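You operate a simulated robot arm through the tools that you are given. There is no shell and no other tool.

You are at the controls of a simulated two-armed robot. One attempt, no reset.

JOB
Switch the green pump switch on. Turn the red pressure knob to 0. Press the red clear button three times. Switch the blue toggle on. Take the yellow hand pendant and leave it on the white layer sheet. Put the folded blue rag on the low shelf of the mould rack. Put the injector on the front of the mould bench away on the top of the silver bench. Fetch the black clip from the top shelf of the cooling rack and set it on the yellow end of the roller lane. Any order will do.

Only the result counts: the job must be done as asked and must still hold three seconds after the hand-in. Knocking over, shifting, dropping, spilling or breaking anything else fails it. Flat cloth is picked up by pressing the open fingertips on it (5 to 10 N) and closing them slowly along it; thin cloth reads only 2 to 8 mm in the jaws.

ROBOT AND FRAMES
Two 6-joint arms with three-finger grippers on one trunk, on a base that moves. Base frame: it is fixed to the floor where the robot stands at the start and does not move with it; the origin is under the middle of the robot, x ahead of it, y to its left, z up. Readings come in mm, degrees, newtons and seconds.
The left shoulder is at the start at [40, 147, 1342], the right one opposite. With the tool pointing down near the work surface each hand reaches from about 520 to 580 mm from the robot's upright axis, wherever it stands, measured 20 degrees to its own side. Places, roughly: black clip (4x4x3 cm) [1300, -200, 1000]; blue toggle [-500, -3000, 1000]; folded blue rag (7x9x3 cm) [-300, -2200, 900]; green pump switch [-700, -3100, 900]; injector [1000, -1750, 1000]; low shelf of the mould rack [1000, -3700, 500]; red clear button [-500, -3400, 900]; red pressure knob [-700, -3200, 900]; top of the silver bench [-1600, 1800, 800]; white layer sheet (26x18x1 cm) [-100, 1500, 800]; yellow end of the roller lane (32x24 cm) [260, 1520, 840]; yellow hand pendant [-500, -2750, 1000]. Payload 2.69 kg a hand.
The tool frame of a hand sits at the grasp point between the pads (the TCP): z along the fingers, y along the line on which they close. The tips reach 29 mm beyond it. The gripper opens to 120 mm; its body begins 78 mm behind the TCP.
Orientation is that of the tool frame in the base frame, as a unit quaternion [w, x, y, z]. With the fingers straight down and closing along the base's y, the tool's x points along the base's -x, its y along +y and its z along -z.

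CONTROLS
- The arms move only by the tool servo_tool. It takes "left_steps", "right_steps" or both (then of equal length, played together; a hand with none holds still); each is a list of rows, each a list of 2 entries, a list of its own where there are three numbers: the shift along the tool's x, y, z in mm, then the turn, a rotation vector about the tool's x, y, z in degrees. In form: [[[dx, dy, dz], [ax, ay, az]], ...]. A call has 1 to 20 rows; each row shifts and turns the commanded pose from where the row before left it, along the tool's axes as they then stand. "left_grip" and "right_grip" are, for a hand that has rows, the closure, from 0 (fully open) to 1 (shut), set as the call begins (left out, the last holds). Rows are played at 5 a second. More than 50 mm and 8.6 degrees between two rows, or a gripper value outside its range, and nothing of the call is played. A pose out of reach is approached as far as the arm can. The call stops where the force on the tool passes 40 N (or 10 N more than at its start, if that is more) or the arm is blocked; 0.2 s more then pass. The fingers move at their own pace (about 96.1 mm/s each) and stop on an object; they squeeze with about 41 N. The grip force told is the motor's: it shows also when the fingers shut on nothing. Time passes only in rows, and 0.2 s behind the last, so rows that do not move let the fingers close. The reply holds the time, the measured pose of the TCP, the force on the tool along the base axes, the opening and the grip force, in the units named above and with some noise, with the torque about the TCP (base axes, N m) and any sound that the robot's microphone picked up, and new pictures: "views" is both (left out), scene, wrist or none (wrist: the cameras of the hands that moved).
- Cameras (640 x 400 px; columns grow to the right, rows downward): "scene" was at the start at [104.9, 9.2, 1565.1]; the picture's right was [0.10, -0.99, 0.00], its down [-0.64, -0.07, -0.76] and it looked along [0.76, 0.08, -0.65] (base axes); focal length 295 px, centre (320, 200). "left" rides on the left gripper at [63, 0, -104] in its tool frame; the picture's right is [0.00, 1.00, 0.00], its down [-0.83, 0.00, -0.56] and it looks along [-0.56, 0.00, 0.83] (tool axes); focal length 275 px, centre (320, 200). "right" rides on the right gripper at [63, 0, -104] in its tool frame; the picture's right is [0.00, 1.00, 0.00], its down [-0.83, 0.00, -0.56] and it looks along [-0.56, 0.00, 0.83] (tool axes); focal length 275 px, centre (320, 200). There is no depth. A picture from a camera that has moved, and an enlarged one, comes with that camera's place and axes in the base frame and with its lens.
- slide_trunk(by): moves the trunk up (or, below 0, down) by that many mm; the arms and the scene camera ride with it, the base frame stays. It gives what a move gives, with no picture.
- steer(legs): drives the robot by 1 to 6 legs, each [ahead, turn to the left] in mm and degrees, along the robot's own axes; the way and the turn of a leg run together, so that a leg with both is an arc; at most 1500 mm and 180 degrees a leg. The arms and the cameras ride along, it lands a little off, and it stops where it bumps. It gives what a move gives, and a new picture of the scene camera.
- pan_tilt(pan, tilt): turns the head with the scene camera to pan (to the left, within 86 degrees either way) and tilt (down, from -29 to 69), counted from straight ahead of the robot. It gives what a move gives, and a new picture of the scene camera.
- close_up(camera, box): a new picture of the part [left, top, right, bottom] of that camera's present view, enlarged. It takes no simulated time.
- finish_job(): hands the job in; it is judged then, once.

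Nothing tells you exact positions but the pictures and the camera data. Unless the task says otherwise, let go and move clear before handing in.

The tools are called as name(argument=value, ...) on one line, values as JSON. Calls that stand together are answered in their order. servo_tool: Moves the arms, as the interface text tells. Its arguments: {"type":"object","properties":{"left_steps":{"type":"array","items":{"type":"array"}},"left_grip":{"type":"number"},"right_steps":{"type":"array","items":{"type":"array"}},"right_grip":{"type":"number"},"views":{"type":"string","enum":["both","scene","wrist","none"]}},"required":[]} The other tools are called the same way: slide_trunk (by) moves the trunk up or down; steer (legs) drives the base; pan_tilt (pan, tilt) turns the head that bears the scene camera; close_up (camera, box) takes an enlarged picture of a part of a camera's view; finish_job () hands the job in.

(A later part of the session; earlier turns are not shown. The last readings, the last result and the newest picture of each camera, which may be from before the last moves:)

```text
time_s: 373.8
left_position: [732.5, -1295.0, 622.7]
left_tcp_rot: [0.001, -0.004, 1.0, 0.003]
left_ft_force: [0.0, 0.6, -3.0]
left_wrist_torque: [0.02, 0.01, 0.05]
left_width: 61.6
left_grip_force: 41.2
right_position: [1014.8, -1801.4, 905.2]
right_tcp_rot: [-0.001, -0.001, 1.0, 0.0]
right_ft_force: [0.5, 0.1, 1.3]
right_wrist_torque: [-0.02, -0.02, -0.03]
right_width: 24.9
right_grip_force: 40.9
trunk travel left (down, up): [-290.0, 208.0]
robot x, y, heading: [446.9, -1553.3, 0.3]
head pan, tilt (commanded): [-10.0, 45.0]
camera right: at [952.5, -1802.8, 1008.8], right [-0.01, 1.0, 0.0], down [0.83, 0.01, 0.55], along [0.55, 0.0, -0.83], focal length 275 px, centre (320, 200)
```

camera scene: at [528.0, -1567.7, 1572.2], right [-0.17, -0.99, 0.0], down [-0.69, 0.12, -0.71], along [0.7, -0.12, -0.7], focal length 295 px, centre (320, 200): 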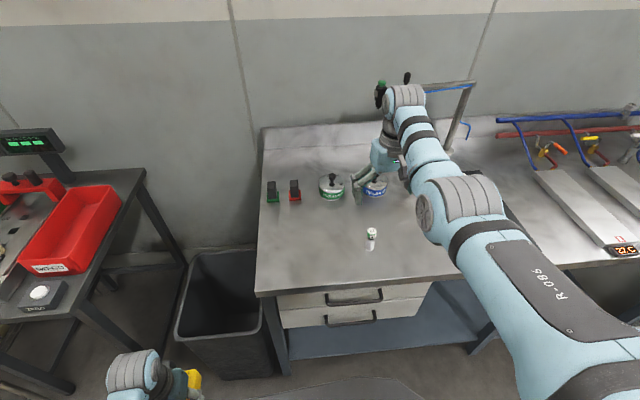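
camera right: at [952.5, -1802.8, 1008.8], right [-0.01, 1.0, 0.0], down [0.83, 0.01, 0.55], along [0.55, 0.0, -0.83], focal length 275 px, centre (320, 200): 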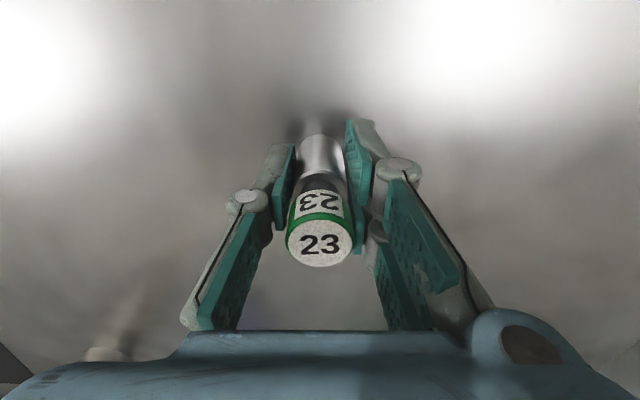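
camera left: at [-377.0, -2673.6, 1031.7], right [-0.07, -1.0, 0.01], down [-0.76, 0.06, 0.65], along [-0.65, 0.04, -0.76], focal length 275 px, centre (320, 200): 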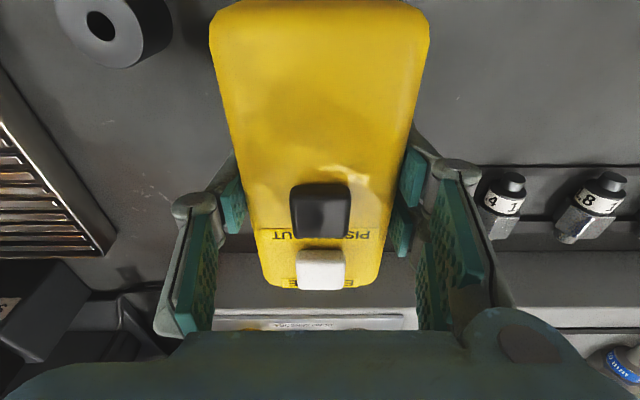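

The injector is gripped (24.9 mm, 41 N). I raise the trunk and back away.

slide_trunk(by=190)

close_up(camera="right", box=[160, 80, 480, 280])

steer(legs=[[-180, 0]])

```text
time_s: 375.9
left_position: [733.5, -1295.1, 814.5]
left_tcp_rot: [0.002, -0.004, 1.0, 0.003]
left_ft_force: [0.5, 0.2, -2.9]
left_wrist_torque: [0.0, 0.04, 0.0]
left_width: 61.3
left_grip_force: 40.8
right_position: [1015.2, -1802.5, 1095.1]
right_tcp_rot: [-0.002, -0.001, 1.0, -0.001]
right_ft_force: [-0.5, 0.0, -1.6]
right_wrist_torque: [0.01, 0.02, -0.02]
right_width: 25.0
right_grip_force: 41.3
trunk travel left (down, up): [-480.0, 18.0]
robot x, y, heading: [445.3, -1555.8, 0.3]
head pan, tilt (commanded): [-10.0, 45.0]
```

```text
2.00 times, centred on (320, 180) of right
camera zoom: at [952.8, -1802.9, 1199.2], right [-0.01, 1.0, 0.0], down [0.83, 0.01, 0.55], along [0.55, 0.0, -0.83], focal length 551 px, centre (320, 240)
```

zoom: 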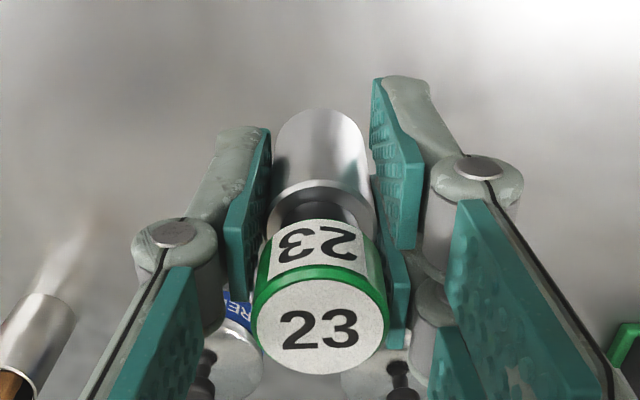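

```text
time_s: 377.4
left_position: [555.6, -1296.2, 811.1]
left_tcp_rot: [0.001, -0.005, 1.0, 0.003]
left_ft_force: [0.0, 0.1, -1.1]
left_wrist_torque: [-0.01, 0.02, -0.01]
left_width: 61.4
left_grip_force: 40.5
right_position: [841.3, -1800.8, 1092.6]
right_tcp_rot: [-0.004, -0.002, 1.0, 0.0]
right_ft_force: [0.1, 0.0, -3.2]
right_wrist_torque: [0.0, 0.05, 0.02]
right_width: 25.0
right_grip_force: 41.1
trunk travel left (down, up): [-480.0, 18.0]
robot x, y, heading: [262.1, -1555.7, 0.4]
head pan, tilt (commanded): [-10.0, 45.0]
camera scene: at [370.3, -1568.4, 1568.8], right [-0.17, -0.99, 0.0], down [-0.7, 0.12, -0.7], along [0.69, -0.12, -0.71], focal length 295 px, centre (320, 200)
```

scene: 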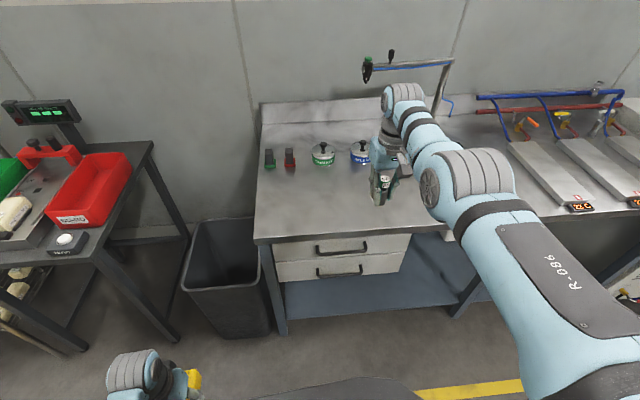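

servo_tool(right_steps=[[[18, 0, 22], [0, 0, 0]], [[20, 0, 20], [0, 0, 0]], [[20, 0, 28], [0, 0, 0]], [[20, 0, 28], [0, 0, 0]], [[20, 0, 28], [0, 0, 0]], [[25, 0, 25], [0, 0, 0]], [[25, 0, 25], [0, 0, 0]], [[25, 0, 25], [0, 0, 0]], [[30, 0, 20], [0, 0, 0]], [[30, 0, 20], [0, 0, 0]], [[30, 0, 20], [0, 0, 0]], [[20, 0, 10], [0, 0, 0]], [[15, 0, 7], [0, 0, 0]]], views="none")

steer(legs=[[0, 86]])

pan_tilt(pan=0, tilt=30)

```text
time_s: 380.2
left_position: [552.5, -1297.9, 814.0]
left_tcp_rot: [0.003, -0.004, 1.0, 0.002]
left_ft_force: [-0.2, -0.4, -3.2]
left_wrist_torque: [-0.01, -0.01, 0.03]
left_width: 61.4
left_grip_force: 40.8
right_position: [537.2, -1801.0, 817.3]
right_tcp_rot: [-0.001, -0.002, 1.0, 0.0]
right_ft_force: [-1.0, 0.3, -1.7]
right_wrist_torque: [-0.03, -0.03, -0.02]
right_width: 25.2
right_grip_force: 41.1
trunk travel left (down, up): [-480.0, 18.0]
robot x, y, heading: [264.2, -1553.0, 0.3]
head pan, tilt (commanded): [-10.0, 45.0]
```

```text
time_s: 384.2
left_position: [26.8, -1247.1, 813.2]
left_tcp_rot: [0.0, -0.685, 0.729, 0.003]
left_ft_force: [0.2, 0.5, -1.6]
left_wrist_torque: [-0.02, 0.02, -0.03]
left_width: 61.4
left_grip_force: 40.8
right_position: [529.4, -1298.6, 817.3]
right_tcp_rot: [-0.001, -0.682, 0.731, -0.001]
right_ft_force: [0.3, 0.3, -1.6]
right_wrist_torque: [0.0, 0.0, -0.02]
right_width: 24.9
right_grip_force: 41.7
trunk travel left (down, up): [-480.0, 18.0]
robot x, y, heading: [264.2, -1551.9, 86.4]
head pan, tilt (commanded): [-10.0, 45.0]
camera scene: at [284.8, -1455.2, 1569.2], right [0.97, -0.24, 0.0], down [-0.17, -0.69, -0.71], along [0.17, 0.69, -0.71], focal length 295 px, centre (320, 200)
```

scene: 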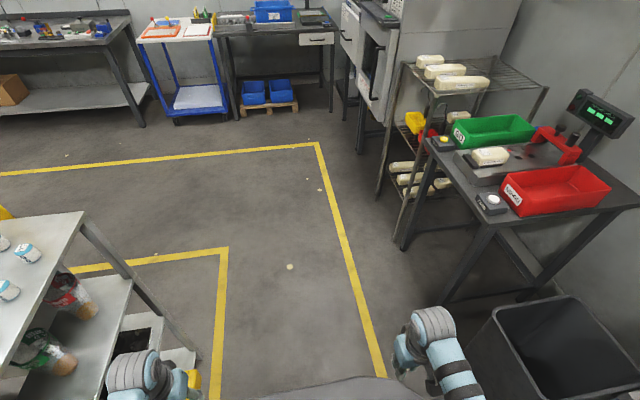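

```text
time_s: 385.0
left_position: [26.7, -1247.3, 813.0]
left_tcp_rot: [0.0, -0.685, 0.729, 0.003]
left_ft_force: [0.3, 0.6, -1.9]
left_wrist_torque: [0.04, 0.01, -0.02]
left_width: 61.6
left_grip_force: 40.4
right_position: [529.1, -1299.3, 818.3]
right_tcp_rot: [0.0, -0.682, 0.731, 0.0]
right_ft_force: [0.9, 0.9, -1.3]
right_wrist_torque: [-0.02, 0.0, 0.0]
right_width: 25.1
right_grip_force: 41.4
trunk travel left (down, up): [-480.0, 18.0]
robot x, y, heading: [264.9, -1555.3, 86.3]
head pan, tilt (commanded): [0.0, 30.0]
camera scene: at [271.2, -1444.0, 1591.8], right [1.0, -0.07, 0.0], down [-0.03, -0.5, -0.87], along [0.06, 0.86, -0.5], focal length 295 px, centre (320, 200)
```

scene: 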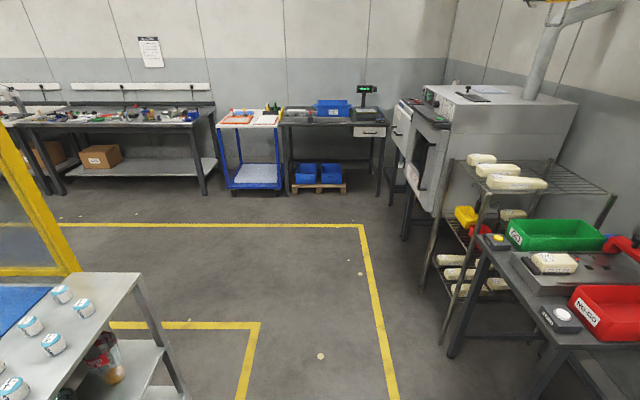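

I drive north toward the cart with the white sheet.

steer(legs=[[0, 5.6], [1500, 0], [600, 0], [0, -2]])

pan_tilt(pan=10, tilt=40)

```text
time_s: 396.3
left_position: [-70.7, 835.9, 813.6]
left_tcp_rot: [0.0, 0.71, -0.705, -0.003]
left_ft_force: [-0.8, 0.8, -1.9]
left_wrist_torque: [0.01, 0.02, 0.02]
left_width: 61.5
left_grip_force: 41.5
right_position: [434.2, 820.8, 817.3]
right_tcp_rot: [0.001, 0.707, -0.707, 0.001]
right_ft_force: [-0.8, -0.8, -2.4]
right_wrist_torque: [-0.01, -0.03, 0.0]
right_width: 24.8
right_grip_force: 41.4
trunk travel left (down, up): [-480.0, 18.0]
robot x, y, heading: [186.0, 541.5, 90.4]
head pan, tilt (commanded): [0.0, 30.0]
camera scene: at [186.6, 657.5, 1591.8], right [1.0, 0.0, 0.0], down [0.0, -0.5, -0.87], along [0.0, 0.87, -0.5], focal length 295 px, centre (320, 200)
```

scene: 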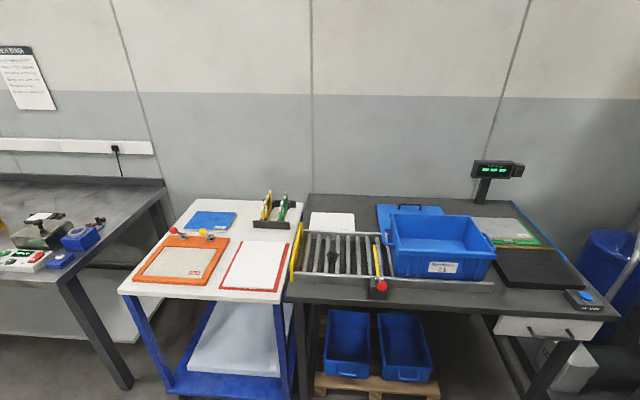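

```text
time_s: 397.1
left_position: [-70.6, 834.3, 812.6]
left_tcp_rot: [0.001, 0.709, -0.705, -0.003]
left_ft_force: [0.1, 0.4, -2.0]
left_wrist_torque: [-0.01, 0.0, -0.02]
left_width: 61.6
left_grip_force: 41.4
right_position: [432.9, 820.2, 817.6]
right_tcp_rot: [0.0, 0.708, -0.706, 0.0]
right_ft_force: [0.2, 0.6, -2.0]
right_wrist_torque: [0.02, 0.0, 0.0]
right_width: 24.5
right_grip_force: 40.8
trunk travel left (down, up): [-480.0, 18.0]
robot x, y, heading: [185.9, 544.7, 90.2]
head pan, tilt (commanded): [10.0, 40.0]
camera scene: at [172.4, 650.1, 1576.5], right [0.98, 0.18, 0.0], down [0.11, -0.63, -0.77], along [-0.13, 0.75, -0.64], focal length 295 px, centre (320, 200)
```

scene: 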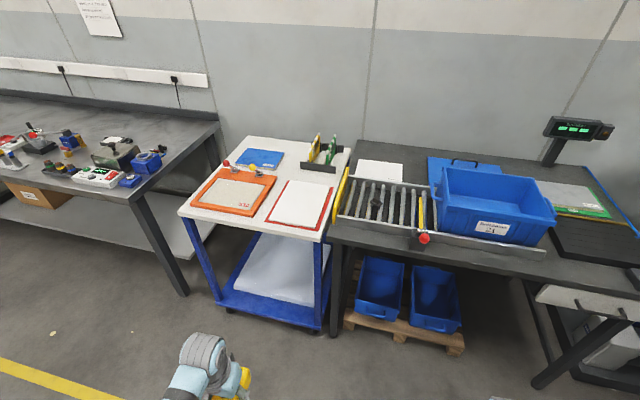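

The clip is still in place. I raise the left arm with the pendant here, then drive up to the cart.

servo_tool(left_steps=[[[-25, 0, -10], [0, 0, 0]], [[-25, 0, -12], [0, 0, 0]], [[-30, 0, -20], [0, 0, 0]], [[-30, 0, -20], [0, 0, 0]], [[-25, 0, -20], [0, 0, 0]], [[-25, 0, -25], [0, 0, 0]], [[-25, 0, -25], [0, 0, 0]], [[-25, 0, -25], [0, 0, 0]], [[-20, 0, -28], [0, 0, 0]], [[-20, 0, -28], [0, 0, 0]], [[-20, 0, -28], [0, 0, 0]], [[-4, 0, -32], [0, 0, 0]], [[0, 0, 0], [0, 0, 0]]], views="none")

steer(legs=[[390, 0]])

close_up(camera="left", box=[0, 0, 640, 400])

```text
time_s: 399.9
left_position: [-71.0, 1107.9, 1088.5]
left_tcp_rot: [0.001, 0.71, -0.704, -0.003]
left_ft_force: [1.0, 0.4, -3.4]
left_wrist_torque: [-0.02, -0.02, -0.04]
left_width: 61.3
left_grip_force: 41.5
right_position: [433.3, 820.1, 817.8]
right_tcp_rot: [0.0, 0.707, -0.707, 0.001]
right_ft_force: [0.2, -0.6, -2.7]
right_wrist_torque: [0.03, 0.0, 0.0]
right_width: 25.1
right_grip_force: 40.9
trunk travel left (down, up): [-480.0, 18.0]
robot x, y, heading: [190.1, 545.6, 90.2]
head pan, tilt (commanded): [10.0, 40.0]
```

```text
time_s: 402.3
left_position: [-72.9, 1498.4, 1088.1]
left_tcp_rot: [0.0, 0.711, -0.704, -0.004]
left_ft_force: [0.0, -0.5, -1.9]
left_wrist_torque: [0.02, 0.01, -0.02]
left_width: 61.4
left_grip_force: 40.8
right_position: [432.1, 1212.0, 817.4]
right_tcp_rot: [0.0, 0.708, -0.706, 0.0]
right_ft_force: [-0.1, 0.5, -1.0]
right_wrist_torque: [0.02, -0.01, -0.05]
right_width: 24.8
right_grip_force: 41.1
trunk travel left (down, up): [-480.0, 18.0]
robot x, y, heading: [185.2, 940.7, 90.3]
head pan, tilt (commanded): [10.0, 40.0]
camera scene: at [171.0, 1039.3, 1576.7], right [0.98, 0.18, 0.0], down [0.11, -0.63, -0.77], along [-0.14, 0.75, -0.64], focal length 295 px, centre (320, 200)
```

scene: 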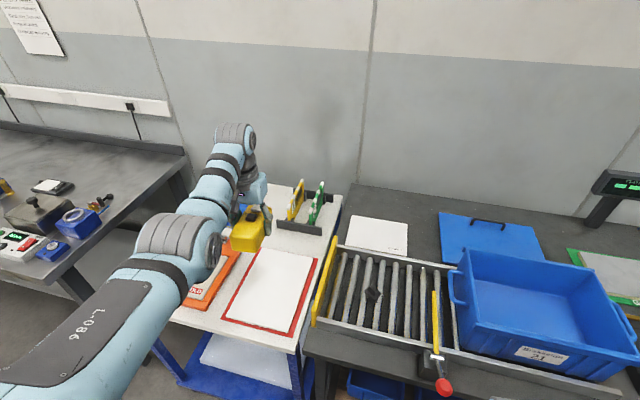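

```text
1.00 times, centred on (320, 200) of left (not enlarged: the box is as wide or as high as the picture)
camera zoom: at [-72.3, 1433.5, 1193.4], right [-1.0, -0.01, 0.01], down [0.0, 0.83, 0.56], along [-0.01, 0.56, -0.83], focal length 275 px, centre (320, 200)
```

zoom: 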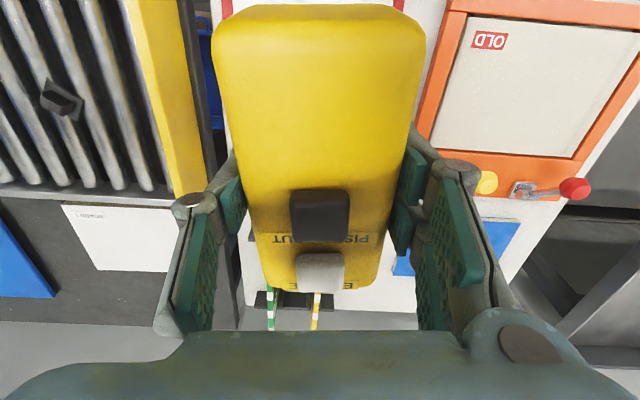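

The sheet centre is at about (-53,1497), its top z≈828. I restore the 6.5° pitch of the grasp, centre over the sheet, and lower the trunk.

servo_tool(left_steps=[[[0, 0, 0], [0, -6.5, 0]], [[0, -9, 0], [0, 0, 0]], [[0, -9, 0], [0, 0, 0]], [[0, 0, 0], [0, 0, 0]]], views="none")

slide_trunk(by=-170)

pan_tilt(pan=25, tilt=40)

close_up(camera="scene", box=[200, 150, 460, 350])

```text
time_s: 403.3
left_position: [-56.1, 1499.7, 1086.1]
left_tcp_rot: [-0.04, 0.709, -0.703, -0.044]
left_ft_force: [0.6, 1.1, -1.4]
left_wrist_torque: [-0.01, 0.01, -0.03]
left_width: 61.5
left_grip_force: 40.9
right_position: [432.2, 1213.4, 817.1]
right_tcp_rot: [0.001, 0.708, -0.706, 0.001]
right_ft_force: [-0.4, -0.1, -2.4]
right_wrist_torque: [-0.01, -0.01, 0.0]
right_width: 25.0
right_grip_force: 40.9
trunk travel left (down, up): [-480.0, 18.0]
robot x, y, heading: [187.9, 935.5, 90.1]
head pan, tilt (commanded): [10.0, 40.0]
```

```text
time_s: 405.2
left_position: [-55.8, 1501.3, 914.5]
left_tcp_rot: [-0.04, 0.709, -0.703, -0.043]
left_ft_force: [-0.4, 0.2, -1.4]
left_wrist_torque: [0.0, 0.03, -0.01]
left_width: 61.4
left_grip_force: 41.0
right_position: [433.3, 1212.8, 648.1]
right_tcp_rot: [0.001, 0.708, -0.706, 0.002]
right_ft_force: [-0.4, 0.2, -1.2]
right_wrist_torque: [-0.06, 0.01, 0.02]
right_width: 24.6
right_grip_force: 40.9
trunk travel left (down, up): [-310.0, 188.0]
robot x, y, heading: [183.8, 937.3, 90.3]
head pan, tilt (commanded): [10.0, 40.0]
```

```text
time_s: 406.0
left_position: [-55.9, 1500.4, 916.7]
left_tcp_rot: [-0.039, 0.709, -0.703, -0.043]
left_ft_force: [-0.3, 0.3, -2.5]
left_wrist_torque: [-0.01, -0.01, -0.01]
left_width: 61.4
left_grip_force: 40.9
right_position: [432.6, 1213.7, 646.5]
right_tcp_rot: [0.001, 0.708, -0.706, 0.002]
right_ft_force: [0.1, -0.6, -2.0]
right_wrist_torque: [0.0, 0.0, -0.01]
right_width: 25.1
right_grip_force: 40.7
trunk travel left (down, up): [-310.0, 188.0]
robot x, y, heading: [185.4, 936.5, 90.4]
head pan, tilt (commanded): [25.0, 40.0]
camera scene: at [149.9, 1035.9, 1405.7], right [0.9, 0.43, 0.0], down [0.27, -0.58, -0.77], along [-0.33, 0.69, -0.64], focal length 295 px, centre (320, 200)
```

scene: 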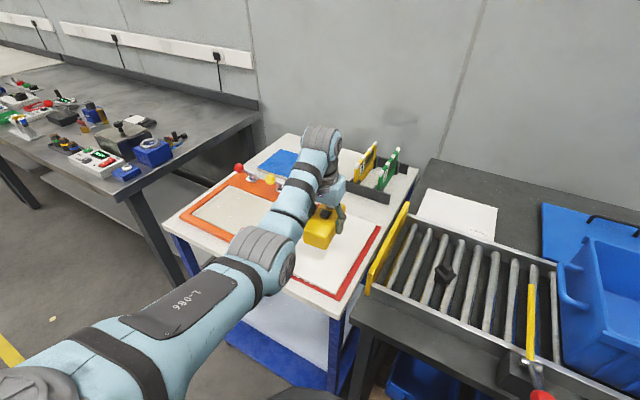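

```text
2.00 times, centred on (330, 250) of scene
camera zoom: at [149.9, 1035.9, 1405.7], right [0.9, 0.43, 0.0], down [0.27, -0.58, -0.77], along [-0.33, 0.69, -0.64], focal length 590 px, centre (300, 100)
```

zoom: 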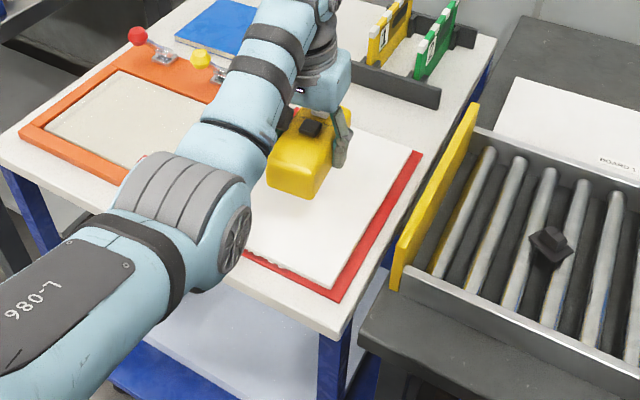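

The pendant is centred above the sheet. I lower it until it touches.

servo_tool(left_steps=[[[1.7, 0, 14.9], [0, 0, 0]], [[1.7, 0, 14.9], [0, 0, 0]], [[1.3, 0, 11.5], [0, 0, 0]], [[0, 0, 0], [0, 0, 0]]], views="none")

servo_tool(left_steps=[[[0.35, 0, 3], [0, 0, 0]], [[0.25, 0, 2], [0, 0, 0]], [[0, 0, 0], [0, 0, 0]]], views="none")

servo_tool(left_steps=[[[0.25, 0, 2], [0, 0, 0]], [[0, 0, 0], [0, 0, 0]]], views="none")

close_up(camera="scene", box=[260, 180, 420, 300])

```text
time_s: 407.0
left_position: [-55.9, 1500.8, 874.3]
left_tcp_rot: [-0.04, 0.709, -0.703, -0.043]
left_ft_force: [0.4, -0.4, -2.5]
left_wrist_torque: [0.0, -0.02, -0.02]
left_width: 61.4
left_grip_force: 41.4
right_position: [431.6, 1212.9, 647.5]
right_tcp_rot: [0.001, 0.709, -0.705, 0.001]
right_ft_force: [0.4, 0.1, -2.0]
right_wrist_torque: [-0.06, 0.0, -0.01]
right_width: 25.0
right_grip_force: 41.3
trunk travel left (down, up): [-310.0, 188.0]
robot x, y, heading: [186.4, 937.7, 90.3]
head pan, tilt (commanded): [25.0, 40.0]
```

```text
time_s: 407.8
left_position: [-56.0, 1500.1, 869.5]
left_tcp_rot: [-0.04, 0.709, -0.702, -0.043]
left_ft_force: [-0.1, -1.3, -1.9]
left_wrist_torque: [0.02, -0.01, -0.02]
left_width: 61.6
left_grip_force: 40.4
right_position: [432.2, 1213.1, 646.7]
right_tcp_rot: [0.002, 0.709, -0.706, 0.002]
right_ft_force: [-0.8, 0.3, -1.7]
right_wrist_torque: [-0.07, 0.0, -0.01]
right_width: 25.1
right_grip_force: 41.0
trunk travel left (down, up): [-310.0, 188.0]
robot x, y, heading: [185.7, 936.7, 90.3]
head pan, tilt (commanded): [25.0, 40.0]
```

```text
time_s: 408.4
left_position: [-55.5, 1501.4, 867.1]
left_tcp_rot: [-0.039, 0.709, -0.703, -0.044]
left_ft_force: [0.2, -0.8, -1.8]
left_wrist_torque: [0.0, -0.02, 0.01]
left_width: 61.3
left_grip_force: 41.0
right_position: [432.2, 1212.5, 646.8]
right_tcp_rot: [0.001, 0.708, -0.706, 0.001]
right_ft_force: [0.2, -0.1, -2.3]
right_wrist_torque: [-0.04, 0.02, -0.03]
right_width: 25.0
right_grip_force: 41.6
trunk travel left (down, up): [-310.0, 188.0]
robot x, y, heading: [186.3, 936.3, 90.6]
head pan, tilt (commanded): [25.0, 40.0]
```

```text
3.33 times, centred on (340, 240) of scene
camera zoom: at [149.8, 1035.9, 1405.7], right [0.9, 0.43, 0.0], down [0.27, -0.58, -0.77], along [-0.33, 0.69, -0.64], focal length 984 px, centre (253, 67)
```

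zoom: 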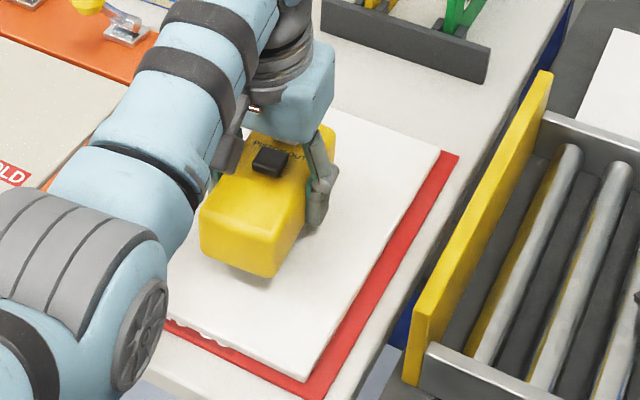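

servo_tool(left_steps=[[[0.25, 0, 2], [0, 0, 0]], [[0, 0, 0], [0, 0, 0]]], views="none")

servo_tool(left_steps=[[[0.25, 0, 2], [0, 0, 0]], [[0, 0, 0], [0, 0, 0]]], views="none")

servo_tool(left_steps=[[[0.25, 0, 2], [0, 0, 0]], [[0, 0, 0], [0, 0, 0]]], views="none")

servo_tool(left_steps=[[[0.25, 0, 2], [0, 0, 0]], [[0, 0, 0], [0, 0, 0]]], views="none")

```text
time_s: 409.0
left_position: [-55.2, 1500.8, 865.6]
left_tcp_rot: [-0.038, 0.709, -0.703, -0.044]
left_ft_force: [0.2, 0.4, -2.5]
left_wrist_torque: [0.02, -0.02, 0.01]
left_width: 61.4
left_grip_force: 40.8
right_position: [431.8, 1213.0, 647.7]
right_tcp_rot: [0.001, 0.708, -0.706, 0.001]
right_ft_force: [-0.6, 0.0, -2.2]
right_wrist_torque: [-0.01, 0.01, 0.0]
right_width: 24.7
right_grip_force: 41.6
trunk travel left (down, up): [-310.0, 188.0]
robot x, y, heading: [185.0, 929.9, 90.5]
head pan, tilt (commanded): [25.0, 40.0]
```

```text
time_s: 409.6
left_position: [-55.8, 1501.4, 862.2]
left_tcp_rot: [-0.04, 0.709, -0.703, -0.043]
left_ft_force: [0.1, -1.1, -2.5]
left_wrist_torque: [0.0, -0.01, -0.02]
left_width: 61.2
left_grip_force: 40.5
right_position: [431.7, 1212.3, 647.1]
right_tcp_rot: [0.001, 0.708, -0.706, 0.0]
right_ft_force: [-0.6, -0.5, -1.7]
right_wrist_torque: [-0.01, 0.01, -0.03]
right_width: 25.0
right_grip_force: 41.6
trunk travel left (down, up): [-310.0, 188.0]
robot x, y, heading: [187.8, 940.2, 90.3]
head pan, tilt (commanded): [25.0, 40.0]
```

```text
time_s: 410.2
left_position: [-55.1, 1500.4, 861.7]
left_tcp_rot: [-0.039, 0.709, -0.703, -0.043]
left_ft_force: [0.0, 0.1, -2.7]
left_wrist_torque: [-0.01, 0.02, 0.01]
left_width: 61.6
left_grip_force: 41.0
right_position: [430.5, 1212.3, 646.8]
right_tcp_rot: [0.001, 0.709, -0.706, 0.001]
right_ft_force: [0.1, -0.1, -1.5]
right_wrist_torque: [-0.01, -0.03, 0.0]
right_width: 25.0
right_grip_force: 40.8
trunk travel left (down, up): [-310.0, 188.0]
robot x, y, heading: [187.1, 938.9, 90.4]
head pan, tilt (commanded): [25.0, 40.0]
```

```text
time_s: 410.8
left_position: [-54.9, 1500.6, 859.8]
left_tcp_rot: [-0.039, 0.71, -0.702, -0.044]
left_ft_force: [-0.1, -0.5, -2.1]
left_wrist_torque: [0.01, -0.02, -0.01]
left_width: 61.5
left_grip_force: 41.2
right_position: [431.6, 1211.9, 647.6]
right_tcp_rot: [0.001, 0.708, -0.707, 0.001]
right_ft_force: [1.0, 0.4, -1.5]
right_wrist_torque: [-0.01, 0.02, -0.01]
right_width: 25.2
right_grip_force: 41.4
trunk travel left (down, up): [-310.0, 188.0]
robot x, y, heading: [186.9, 938.7, 90.4]
head pan, tilt (commanded): [25.0, 40.0]
```

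close_up(camera="scene", box=[280, 200, 380, 280])

servo_tool(left_steps=[[[0.25, 0, 2], [0, 0, 0]], [[0, 0, 0], [0, 0, 0]]], views="none")

servo_tool(left_steps=[[[0.25, 0, 2], [0, 0, 0]], [[0, 0, 0], [0, 0, 0]]], views="none")

servo_tool(left_steps=[[[0.25, 0, 2], [0, 0, 0]], [[0, 0, 0], [0, 0, 0]]], views="none")

```text
5.00 times, centred on (330, 240) of scene
camera zoom: at [149.8, 1035.9, 1405.7], right [0.9, 0.43, 0.0], down [0.27, -0.58, -0.77], along [-0.33, 0.69, -0.64], focal length 1476 px, centre (270, 0)
```

zoom: 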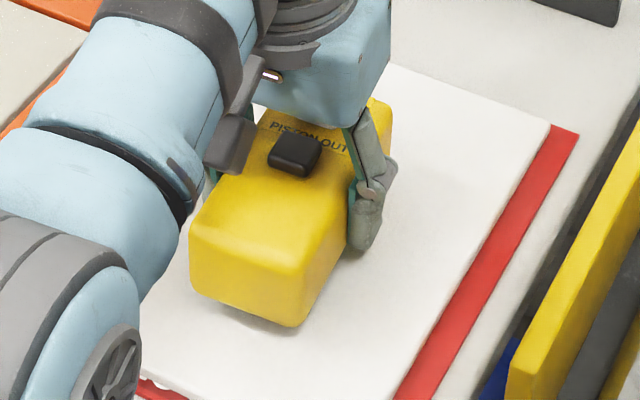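

```text
time_s: 411.4
left_position: [-56.5, 1501.0, 857.1]
left_tcp_rot: [-0.039, 0.709, -0.703, -0.044]
left_ft_force: [-0.1, 0.7, -2.5]
left_wrist_torque: [-0.03, 0.07, -0.03]
left_width: 61.5
left_grip_force: 40.9
right_position: [431.5, 1212.9, 646.7]
right_tcp_rot: [0.002, 0.708, -0.706, 0.001]
right_ft_force: [-0.8, -0.4, -2.1]
right_wrist_torque: [0.0, -0.03, 0.0]
right_width: 24.8
right_grip_force: 41.3
trunk travel left (down, up): [-310.0, 188.0]
robot x, y, heading: [184.7, 937.2, 90.3]
head pan, tilt (commanded): [25.0, 40.0]
```

```text
time_s: 412.0
left_position: [-56.8, 1500.7, 855.0]
left_tcp_rot: [-0.039, 0.709, -0.703, -0.043]
left_ft_force: [0.2, -0.1, -2.7]
left_wrist_torque: [0.0, 0.03, -0.02]
left_width: 61.6
left_grip_force: 41.6
right_position: [430.2, 1212.0, 646.5]
right_tcp_rot: [0.001, 0.708, -0.706, 0.001]
right_ft_force: [1.0, 0.4, -1.5]
right_wrist_torque: [0.0, -0.01, -0.02]
right_width: 25.0
right_grip_force: 40.9
trunk travel left (down, up): [-310.0, 188.0]
robot x, y, heading: [189.4, 932.5, 90.3]
head pan, tilt (commanded): [25.0, 40.0]
```

```text
time_s: 412.6
left_position: [-55.9, 1501.7, 854.1]
left_tcp_rot: [-0.04, 0.709, -0.703, -0.044]
left_ft_force: [-0.4, 0.4, -2.2]
left_wrist_torque: [-0.01, -0.01, 0.0]
left_width: 61.5
left_grip_force: 41.1
right_position: [432.5, 1212.8, 647.0]
right_tcp_rot: [0.001, 0.709, -0.705, 0.0]
right_ft_force: [0.1, -0.9, -2.6]
right_wrist_torque: [-0.05, 0.01, 0.01]
right_width: 25.1
right_grip_force: 41.5
trunk travel left (down, up): [-310.0, 188.0]
robot x, y, heading: [184.2, 934.1, 90.3]
head pan, tilt (commanded): [25.0, 40.0]
```

servo_tool(left_steps=[[[0.35, 0, 3], [0, 0, 0]], [[0, 0, 0], [0, 0, 0]]], views="none")

servo_tool(left_steps=[[[0.25, 0, 2], [0, 0, 0]], [[0, 0, 0], [0, 0, 0]]], views="none")

servo_tool(left_steps=[[[0.25, 0, 2], [0, 0, 0]], [[0, 0, 0], [0, 0, 0]]], views="none")

servo_tool(left_steps=[[[0.25, 0, 2], [0, 0, 0]], [[0, 0, 0], [0, 0, 0]]], views="scene")

```text
time_s: 413.2
left_position: [-55.5, 1500.1, 849.5]
left_tcp_rot: [-0.039, 0.709, -0.702, -0.044]
left_ft_force: [0.0, -0.1, -2.4]
left_wrist_torque: [0.0, -0.04, -0.03]
left_width: 61.6
left_grip_force: 40.5
right_position: [432.0, 1213.7, 648.7]
right_tcp_rot: [0.002, 0.708, -0.706, 0.001]
right_ft_force: [0.1, -0.3, -1.6]
right_wrist_torque: [-0.02, -0.01, -0.01]
right_width: 24.9
right_grip_force: 41.0
trunk travel left (down, up): [-310.0, 188.0]
robot x, y, heading: [183.7, 938.8, 90.2]
head pan, tilt (commanded): [25.0, 40.0]
```

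```text
time_s: 413.8
left_position: [-57.3, 1499.9, 848.6]
left_tcp_rot: [-0.04, 0.709, -0.703, -0.044]
left_ft_force: [-0.1, 1.0, 4.6]
left_wrist_torque: [-0.33, -0.18, -0.04]
left_width: 61.6
left_grip_force: 41.1
right_position: [432.0, 1211.3, 647.3]
right_tcp_rot: [0.001, 0.708, -0.706, 0.001]
right_ft_force: [-0.2, 0.2, -1.4]
right_wrist_torque: [-0.01, 0.0, 0.02]
right_width: 24.9
right_grip_force: 40.8
trunk travel left (down, up): [-310.0, 188.0]
robot x, y, heading: [188.2, 939.5, 90.3]
head pan, tilt (commanded): [25.0, 40.0]
```

```text
time_s: 414.4
left_position: [-56.3, 1500.4, 847.9]
left_tcp_rot: [-0.041, 0.709, -0.703, -0.046]
left_ft_force: [-0.7, 3.3, 17.2]
left_wrist_torque: [-0.66, -0.51, 0.08]
left_width: 61.2
left_grip_force: 41.2
right_position: [432.5, 1210.7, 647.6]
right_tcp_rot: [0.001, 0.708, -0.706, 0.0]
right_ft_force: [-0.2, -0.2, -2.0]
right_wrist_torque: [-0.03, -0.01, 0.01]
right_width: 24.7
right_grip_force: 41.0
trunk travel left (down, up): [-310.0, 188.0]
robot x, y, heading: [181.5, 935.7, 90.5]
head pan, tilt (commanded): [25.0, 40.0]
```

```text
time_s: 415.0
left_position: [-55.5, 1500.1, 848.7]
left_tcp_rot: [-0.042, 0.709, -0.702, -0.047]
left_ft_force: [-4.5, 6.9, 33.2]
left_wrist_torque: [-0.04, 0.04, 0.0]
left_width: 61.7
left_grip_force: 41.0
right_position: [431.4, 1211.0, 647.9]
right_tcp_rot: [0.0, 0.709, -0.706, 0.0]
right_ft_force: [0.5, 0.2, -2.5]
right_wrist_torque: [-0.03, 0.02, 0.01]
right_width: 24.8
right_grip_force: 40.7
trunk travel left (down, up): [-310.0, 188.0]
robot x, y, heading: [182.2, 937.8, 90.4]
head pan, tilt (commanded): [25.0, 40.0]
camera scene: at [151.5, 1031.3, 1406.3], right [0.9, 0.43, 0.0], down [0.27, -0.58, -0.77], along [-0.33, 0.69, -0.64], focal length 295 px, centre (320, 200)
```

scene: 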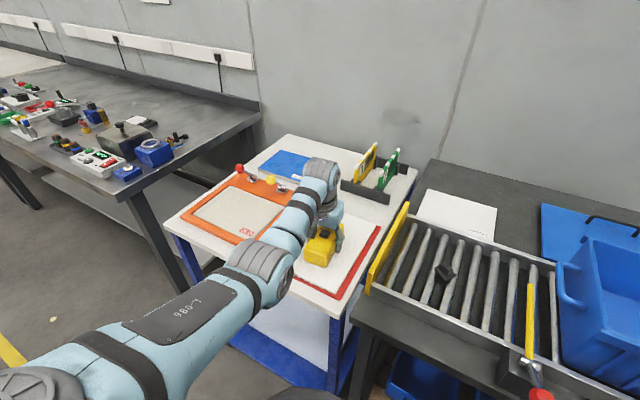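

The pendant is flat on the sheet. I relieve the pressure and open the jaws.

servo_tool(left_steps=[[[-0.4, 0, -3.6], [0, 0, 0]], [[0, 0, 0], [0, 0, 0]]], views="none")

servo_tool(left_steps=[[[0, 0, 0], [0, 0, 0]], [[0, 0, 0], [0, 0, 0]], [[0, 0, 0], [0, 0, 0]]], left_grip=0.3, views="wrist")

```text
time_s: 415.6
left_position: [-55.7, 1499.0, 848.5]
left_tcp_rot: [-0.039, 0.709, -0.702, -0.044]
left_ft_force: [-1.2, 3.5, 12.7]
left_wrist_torque: [1.02, 0.08, 0.11]
left_width: 61.4
left_grip_force: 40.8
right_position: [432.9, 1210.9, 647.0]
right_tcp_rot: [0.001, 0.708, -0.706, 0.0]
right_ft_force: [-0.3, 0.1, -1.2]
right_wrist_torque: [-0.04, 0.02, 0.0]
right_width: 24.5
right_grip_force: 40.7
trunk travel left (down, up): [-310.0, 188.0]
robot x, y, heading: [187.3, 937.5, 90.3]
head pan, tilt (commanded): [25.0, 40.0]
```

```text
time_s: 416.4
left_position: [-56.7, 1500.7, 846.4]
left_tcp_rot: [-0.039, 0.709, -0.703, -0.043]
left_ft_force: [0.2, -1.0, 1.2]
left_wrist_torque: [-0.03, -0.01, -0.01]
left_width: 84.1
left_grip_force: 0.1
right_position: [431.1, 1212.8, 645.9]
right_tcp_rot: [0.001, 0.709, -0.706, 0.002]
right_ft_force: [-0.1, -0.3, -1.4]
right_wrist_torque: [0.0, -0.05, -0.02]
right_width: 24.7
right_grip_force: 41.4
trunk travel left (down, up): [-310.0, 188.0]
robot x, y, heading: [185.0, 939.2, 90.3]
head pan, tilt (commanded): [25.0, 40.0]
camera left: at [-55.2, 1425.2, 944.9], right [-1.0, -0.01, 0.01], down [0.0, 0.76, 0.65], along [-0.01, 0.65, -0.76], focal length 275 px, centre (320, 200)
```

left: 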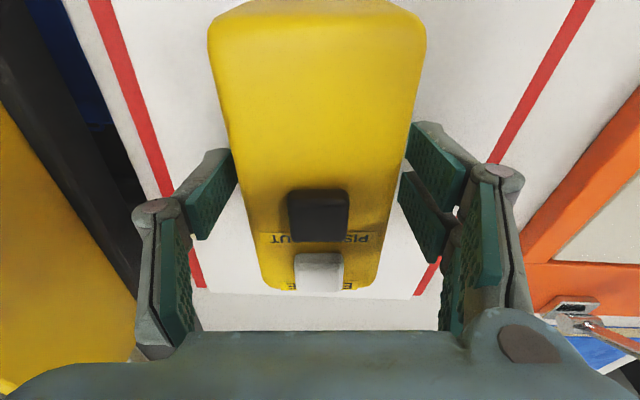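

servo_tool(left_steps=[[[-1.1, 0, -10], [0, 0, 0]], [[-2.3, 0, -20], [0, 0, 0]], [[-2.3, 0, -20], [0, 0, 0]], [[-2.3, 0, -20], [0, 0, 0]], [[0, 0, 0], [0, 0, 0]]], views="none")

slide_trunk(by=170)

pan_tilt(pan=15, tilt=45)

close_up(camera="scene", box=[180, 180, 400, 340])

```text
time_s: 417.6
left_position: [-56.1, 1500.0, 917.5]
left_tcp_rot: [-0.04, 0.709, -0.702, -0.044]
left_ft_force: [-0.2, 0.4, 0.3]
left_wrist_torque: [-0.02, -0.02, 0.02]
left_width: 84.1
left_grip_force: 0.1
right_position: [432.4, 1212.2, 645.4]
right_tcp_rot: [0.001, 0.708, -0.706, 0.001]
right_ft_force: [0.5, 0.4, -3.0]
right_wrist_torque: [-0.02, -0.03, 0.0]
right_width: 24.8
right_grip_force: 40.5
trunk travel left (down, up): [-310.0, 188.0]
robot x, y, heading: [185.6, 938.0, 90.4]
head pan, tilt (commanded): [25.0, 40.0]
```

```text
time_s: 419.5
left_position: [-55.6, 1499.7, 1089.3]
left_tcp_rot: [-0.04, 0.709, -0.702, -0.043]
left_ft_force: [0.6, 0.6, -0.4]
left_wrist_torque: [-0.01, 0.01, 0.02]
left_width: 83.9
left_grip_force: 0.0
right_position: [431.1, 1212.6, 817.4]
right_tcp_rot: [0.001, 0.708, -0.706, 0.001]
right_ft_force: [0.0, 0.0, -2.2]
right_wrist_torque: [-0.01, 0.0, -0.01]
right_width: 24.9
right_grip_force: 41.0
trunk travel left (down, up): [-480.0, 18.0]
robot x, y, heading: [189.9, 938.9, 90.2]
head pan, tilt (commanded): [25.0, 40.0]
```

```text
time_s: 420.2
left_position: [-56.6, 1499.2, 1087.9]
left_tcp_rot: [-0.039, 0.709, -0.703, -0.043]
left_ft_force: [-0.7, 0.6, 0.3]
left_wrist_torque: [-0.01, 0.0, 0.02]
left_width: 84.3
left_grip_force: 0.1
right_position: [432.7, 1212.3, 818.2]
right_tcp_rot: [0.002, 0.708, -0.706, 0.0]
right_ft_force: [0.3, 0.6, -1.6]
right_wrist_torque: [-0.04, 0.03, -0.01]
right_width: 24.9
right_grip_force: 41.4
trunk travel left (down, up): [-480.0, 18.0]
robot x, y, heading: [187.2, 937.5, 90.3]
head pan, tilt (commanded): [15.0, 45.0]
camera scene: at [164.9, 1037.2, 1569.3], right [0.96, 0.26, 0.0], down [0.19, -0.68, -0.71], along [-0.19, 0.68, -0.71], focal length 295 px, centre (320, 200)
```

scene: 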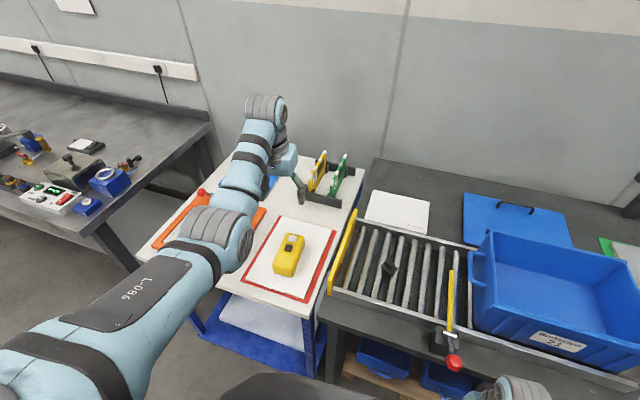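

```text
2.50 times, centred on (290, 260) of scene
camera zoom: at [164.9, 1037.2, 1569.3], right [0.96, 0.26, 0.0], down [0.19, -0.68, -0.71], along [-0.19, 0.68, -0.71], focal length 738 px, centre (395, 50)
```

zoom: 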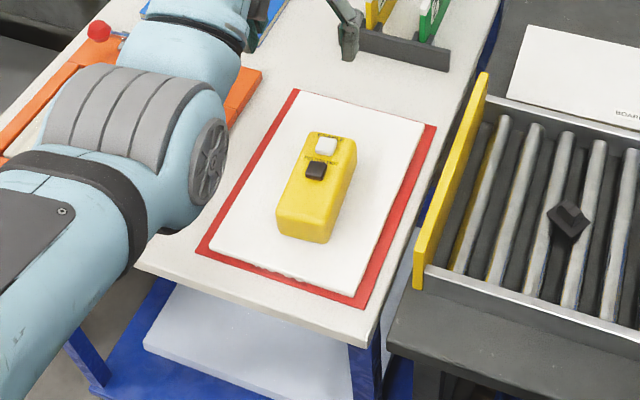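

The pendant rests in the middle of the white sheet. I back off, tuck the left arm, and head to the silver bench with the injector.

steer(legs=[[-380, 0]])

servo_tool(left_steps=[[[0, 0, 0], [0, 6.5, 0]], [[18, 4, 20], [0, 0, 0]], [[20, 4, 20], [0, 0, 0]], [[20, 0, 28], [0, 0, 0]], [[20, 0, 28], [0, 0, 0]], [[20, 0, 28], [0, 0, 0]], [[25, 0, 25], [0, 0, 0]], [[25, 0, 25], [0, 0, 0]], [[25, 0, 25], [0, 0, 0]], [[30, 0, 20], [0, 0, 0]], [[30, 0, 20], [0, 0, 0]], [[30, 0, 20], [0, 0, 0]], [[20, 0, 10], [0, 0, 0]]], left_grip=0, views="none")

steer(legs=[[0, 81], [1050, 0], [0, -81]])

pan_tilt(pan=0, tilt=30)

```text
time_s: 422.6
left_position: [-52.1, 1123.4, 1088.2]
left_tcp_rot: [-0.039, 0.708, -0.704, -0.043]
left_ft_force: [-0.3, 0.2, -1.1]
left_wrist_torque: [0.0, -0.02, -0.03]
left_width: 84.2
left_grip_force: 0.1
right_position: [435.0, 834.6, 817.4]
right_tcp_rot: [0.002, 0.708, -0.707, 0.002]
right_ft_force: [-0.1, -0.1, -3.0]
right_wrist_torque: [-0.02, 0.01, -0.02]
right_width: 24.9
right_grip_force: 41.0
trunk travel left (down, up): [-480.0, 18.0]
robot x, y, heading: [187.5, 559.9, 90.4]
head pan, tilt (commanded): [15.0, 45.0]
camera scene: at [166.5, 661.4, 1569.0], right [0.97, 0.26, 0.0], down [0.18, -0.68, -0.71], along [-0.18, 0.68, -0.71], focal length 295 px, centre (320, 200)
```

scene: 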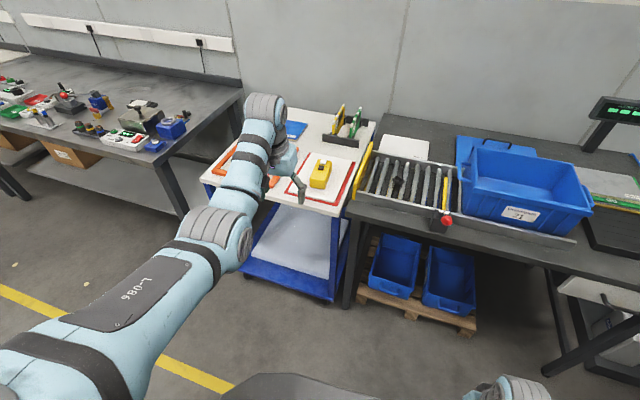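

```text
time_s: 425.4
left_position: [-60.1, 839.0, 818.0]
left_tcp_rot: [0.0, 0.71, -0.704, -0.004]
left_ft_force: [-0.9, 0.0, 0.3]
left_wrist_torque: [0.03, -0.02, -0.02]
left_width: 120.1
left_grip_force: 0.1
right_position: [434.7, 831.7, 818.1]
right_tcp_rot: [0.001, 0.708, -0.706, 0.0]
right_ft_force: [0.0, -0.9, -1.6]
right_wrist_torque: [-0.01, 0.03, -0.01]
right_width: 24.9
right_grip_force: 41.0
trunk travel left (down, up): [-480.0, 18.0]
robot x, y, heading: [187.8, 557.2, 90.1]
head pan, tilt (commanded): [15.0, 45.0]
```

```text
time_s: 437.8
left_position: [-1100.6, 999.6, 818.1]
left_tcp_rot: [0.0, 0.712, -0.702, -0.003]
left_ft_force: [-1.0, -0.8, 0.1]
left_wrist_torque: [-0.03, -0.03, 0.02]
left_width: 119.9
left_grip_force: 0.0
right_position: [-605.1, 996.7, 817.8]
right_tcp_rot: [0.001, 0.71, -0.704, 0.0]
right_ft_force: [0.5, 0.5, -2.2]
right_wrist_torque: [-0.02, 0.01, 0.01]
right_width: 24.8
right_grip_force: 41.2
trunk travel left (down, up): [-480.0, 18.0]
robot x, y, heading: [-851.6, 721.2, 90.6]
head pan, tilt (commanded): [15.0, 45.0]
camera scene: at [-872.0, 820.0, 1569.2], right [0.96, 0.27, 0.0], down [0.19, -0.68, -0.71], along [-0.19, 0.68, -0.71], focal length 295 px, centre (320, 200)
```

scene: 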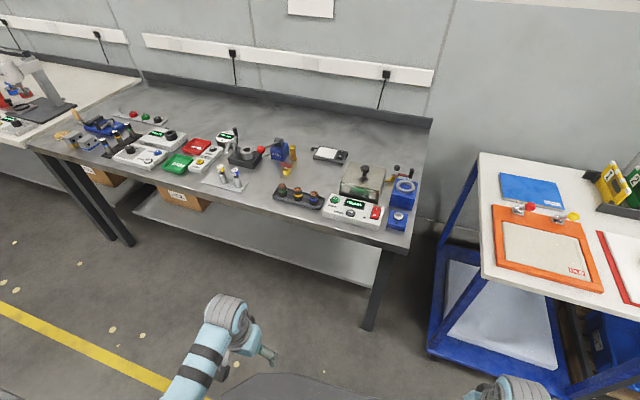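

```text
time_s: 438.6
left_position: [-1100.9, 1001.1, 818.3]
left_tcp_rot: [0.001, 0.712, -0.702, -0.003]
left_ft_force: [-0.6, -0.1, -0.1]
left_wrist_torque: [0.03, 0.03, 0.03]
left_width: 120.0
left_grip_force: 0.1
right_position: [-605.4, 996.7, 817.5]
right_tcp_rot: [0.001, 0.71, -0.704, 0.0]
right_ft_force: [0.0, -0.5, -3.0]
right_wrist_torque: [0.01, 0.03, -0.01]
right_width: 25.1
right_grip_force: 41.6
trunk travel left (down, up): [-480.0, 18.0]
robot x, y, heading: [-850.6, 720.6, 90.5]
head pan, tilt (commanded): [0.0, 30.0]
camera scene: at [-850.8, 832.1, 1591.8], right [1.0, 0.01, 0.0], down [0.0, -0.5, -0.87], along [-0.01, 0.87, -0.5], focal length 295 px, centre (320, 200)
```

scene: 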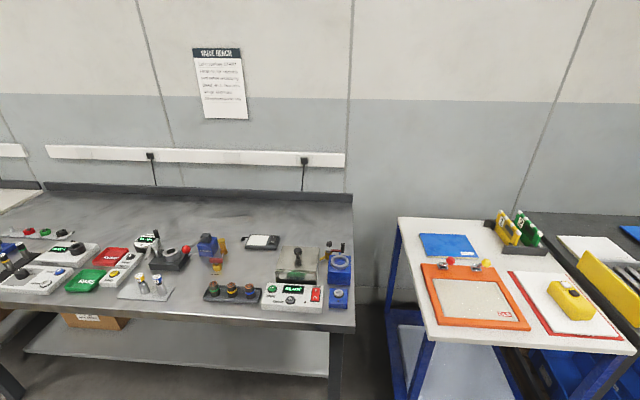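

close_up(camera="scene", box=[180, 40, 260, 130])

close_up(camera="scene", box=[80, 180, 370, 340])

pan_tilt(pan=25, tilt=35)

```text
4.44 times, centred on (220, 85) of scene
camera zoom: at [-850.8, 832.1, 1591.8], right [1.0, 0.01, 0.0], down [0.0, -0.5, -0.87], along [-0.01, 0.87, -0.5], focal length 1312 px, centre (764, 711)
```

zoom: 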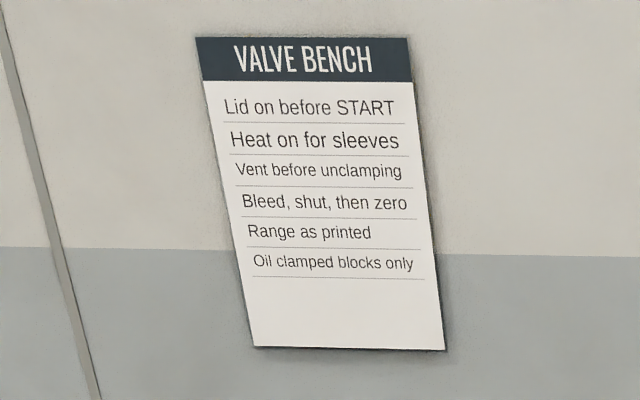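

```text
2.21 times, centred on (225, 260) of scene
camera zoom: at [-850.8, 832.1, 1591.8], right [1.0, 0.01, 0.0], down [0.0, -0.5, -0.87], along [-0.01, 0.87, -0.5], focal length 651 px, centre (530, 68)
```

zoom: 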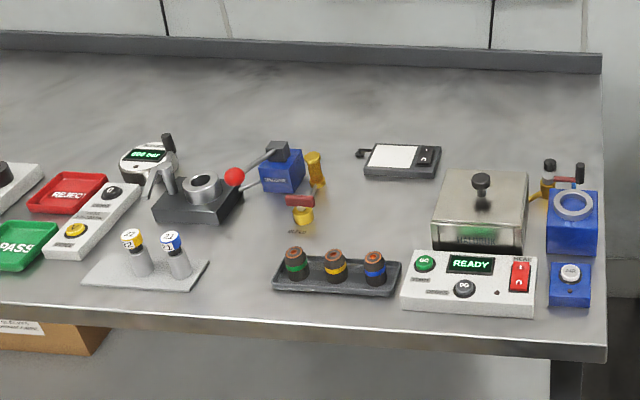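

```text
time_s: 439.4
left_position: [-1101.2, 1000.5, 819.2]
left_tcp_rot: [0.0, 0.712, -0.702, -0.004]
left_ft_force: [0.4, 0.6, -0.6]
left_wrist_torque: [0.0, 0.02, -0.03]
left_width: 119.9
left_grip_force: 0.2
right_position: [-606.3, 997.7, 817.3]
right_tcp_rot: [0.001, 0.71, -0.704, 0.0]
right_ft_force: [0.7, 0.2, -2.2]
right_wrist_torque: [0.0, -0.01, 0.02]
right_width: 24.7
right_grip_force: 41.2
trunk travel left (down, up): [-480.0, 18.0]
robot x, y, heading: [-851.5, 722.3, 90.2]
head pan, tilt (commanded): [25.0, 35.0]
camera scene: at [-887.9, 821.2, 1584.1], right [0.9, 0.43, 0.0], down [0.25, -0.52, -0.82], along [-0.35, 0.74, -0.57], focal length 295 px, centre (320, 200)
```

scene: 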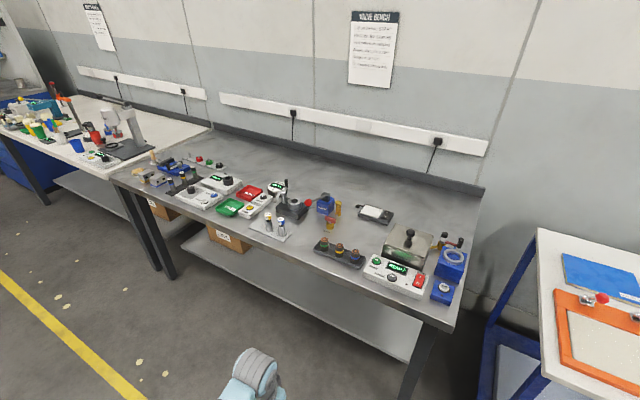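

This "VALVE BENCH" is the silver bench (x −2386…−749, front y≈1400). A free gap lies near (-1297,1510). I check the way to the left before moving.

pan_tilt(pan=80, tilt=30)

```text
time_s: 440.7
left_position: [-1099.9, 1000.6, 818.6]
left_tcp_rot: [0.0, 0.712, -0.702, -0.004]
left_ft_force: [-0.2, 0.3, 0.6]
left_wrist_torque: [0.01, 0.04, 0.01]
left_width: 120.0
left_grip_force: 0.1
right_position: [-605.9, 995.9, 818.4]
right_tcp_rot: [0.001, 0.71, -0.704, 0.0]
right_ft_force: [0.5, 0.1, -2.6]
right_wrist_torque: [-0.03, 0.0, 0.01]
right_width: 24.8
right_grip_force: 41.2
trunk travel left (down, up): [-480.0, 18.0]
robot x, y, heading: [-848.8, 719.7, 90.3]
head pan, tilt (commanded): [80.0, 30.0]
camera scene: at [-939.3, 756.7, 1591.9], right [0.17, 0.99, 0.0], down [0.49, -0.08, -0.87], along [-0.85, 0.14, -0.5], focal length 295 px, centre (320, 200)
```

scene: 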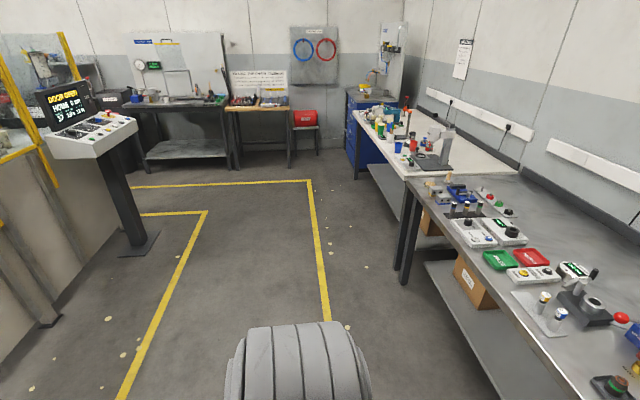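

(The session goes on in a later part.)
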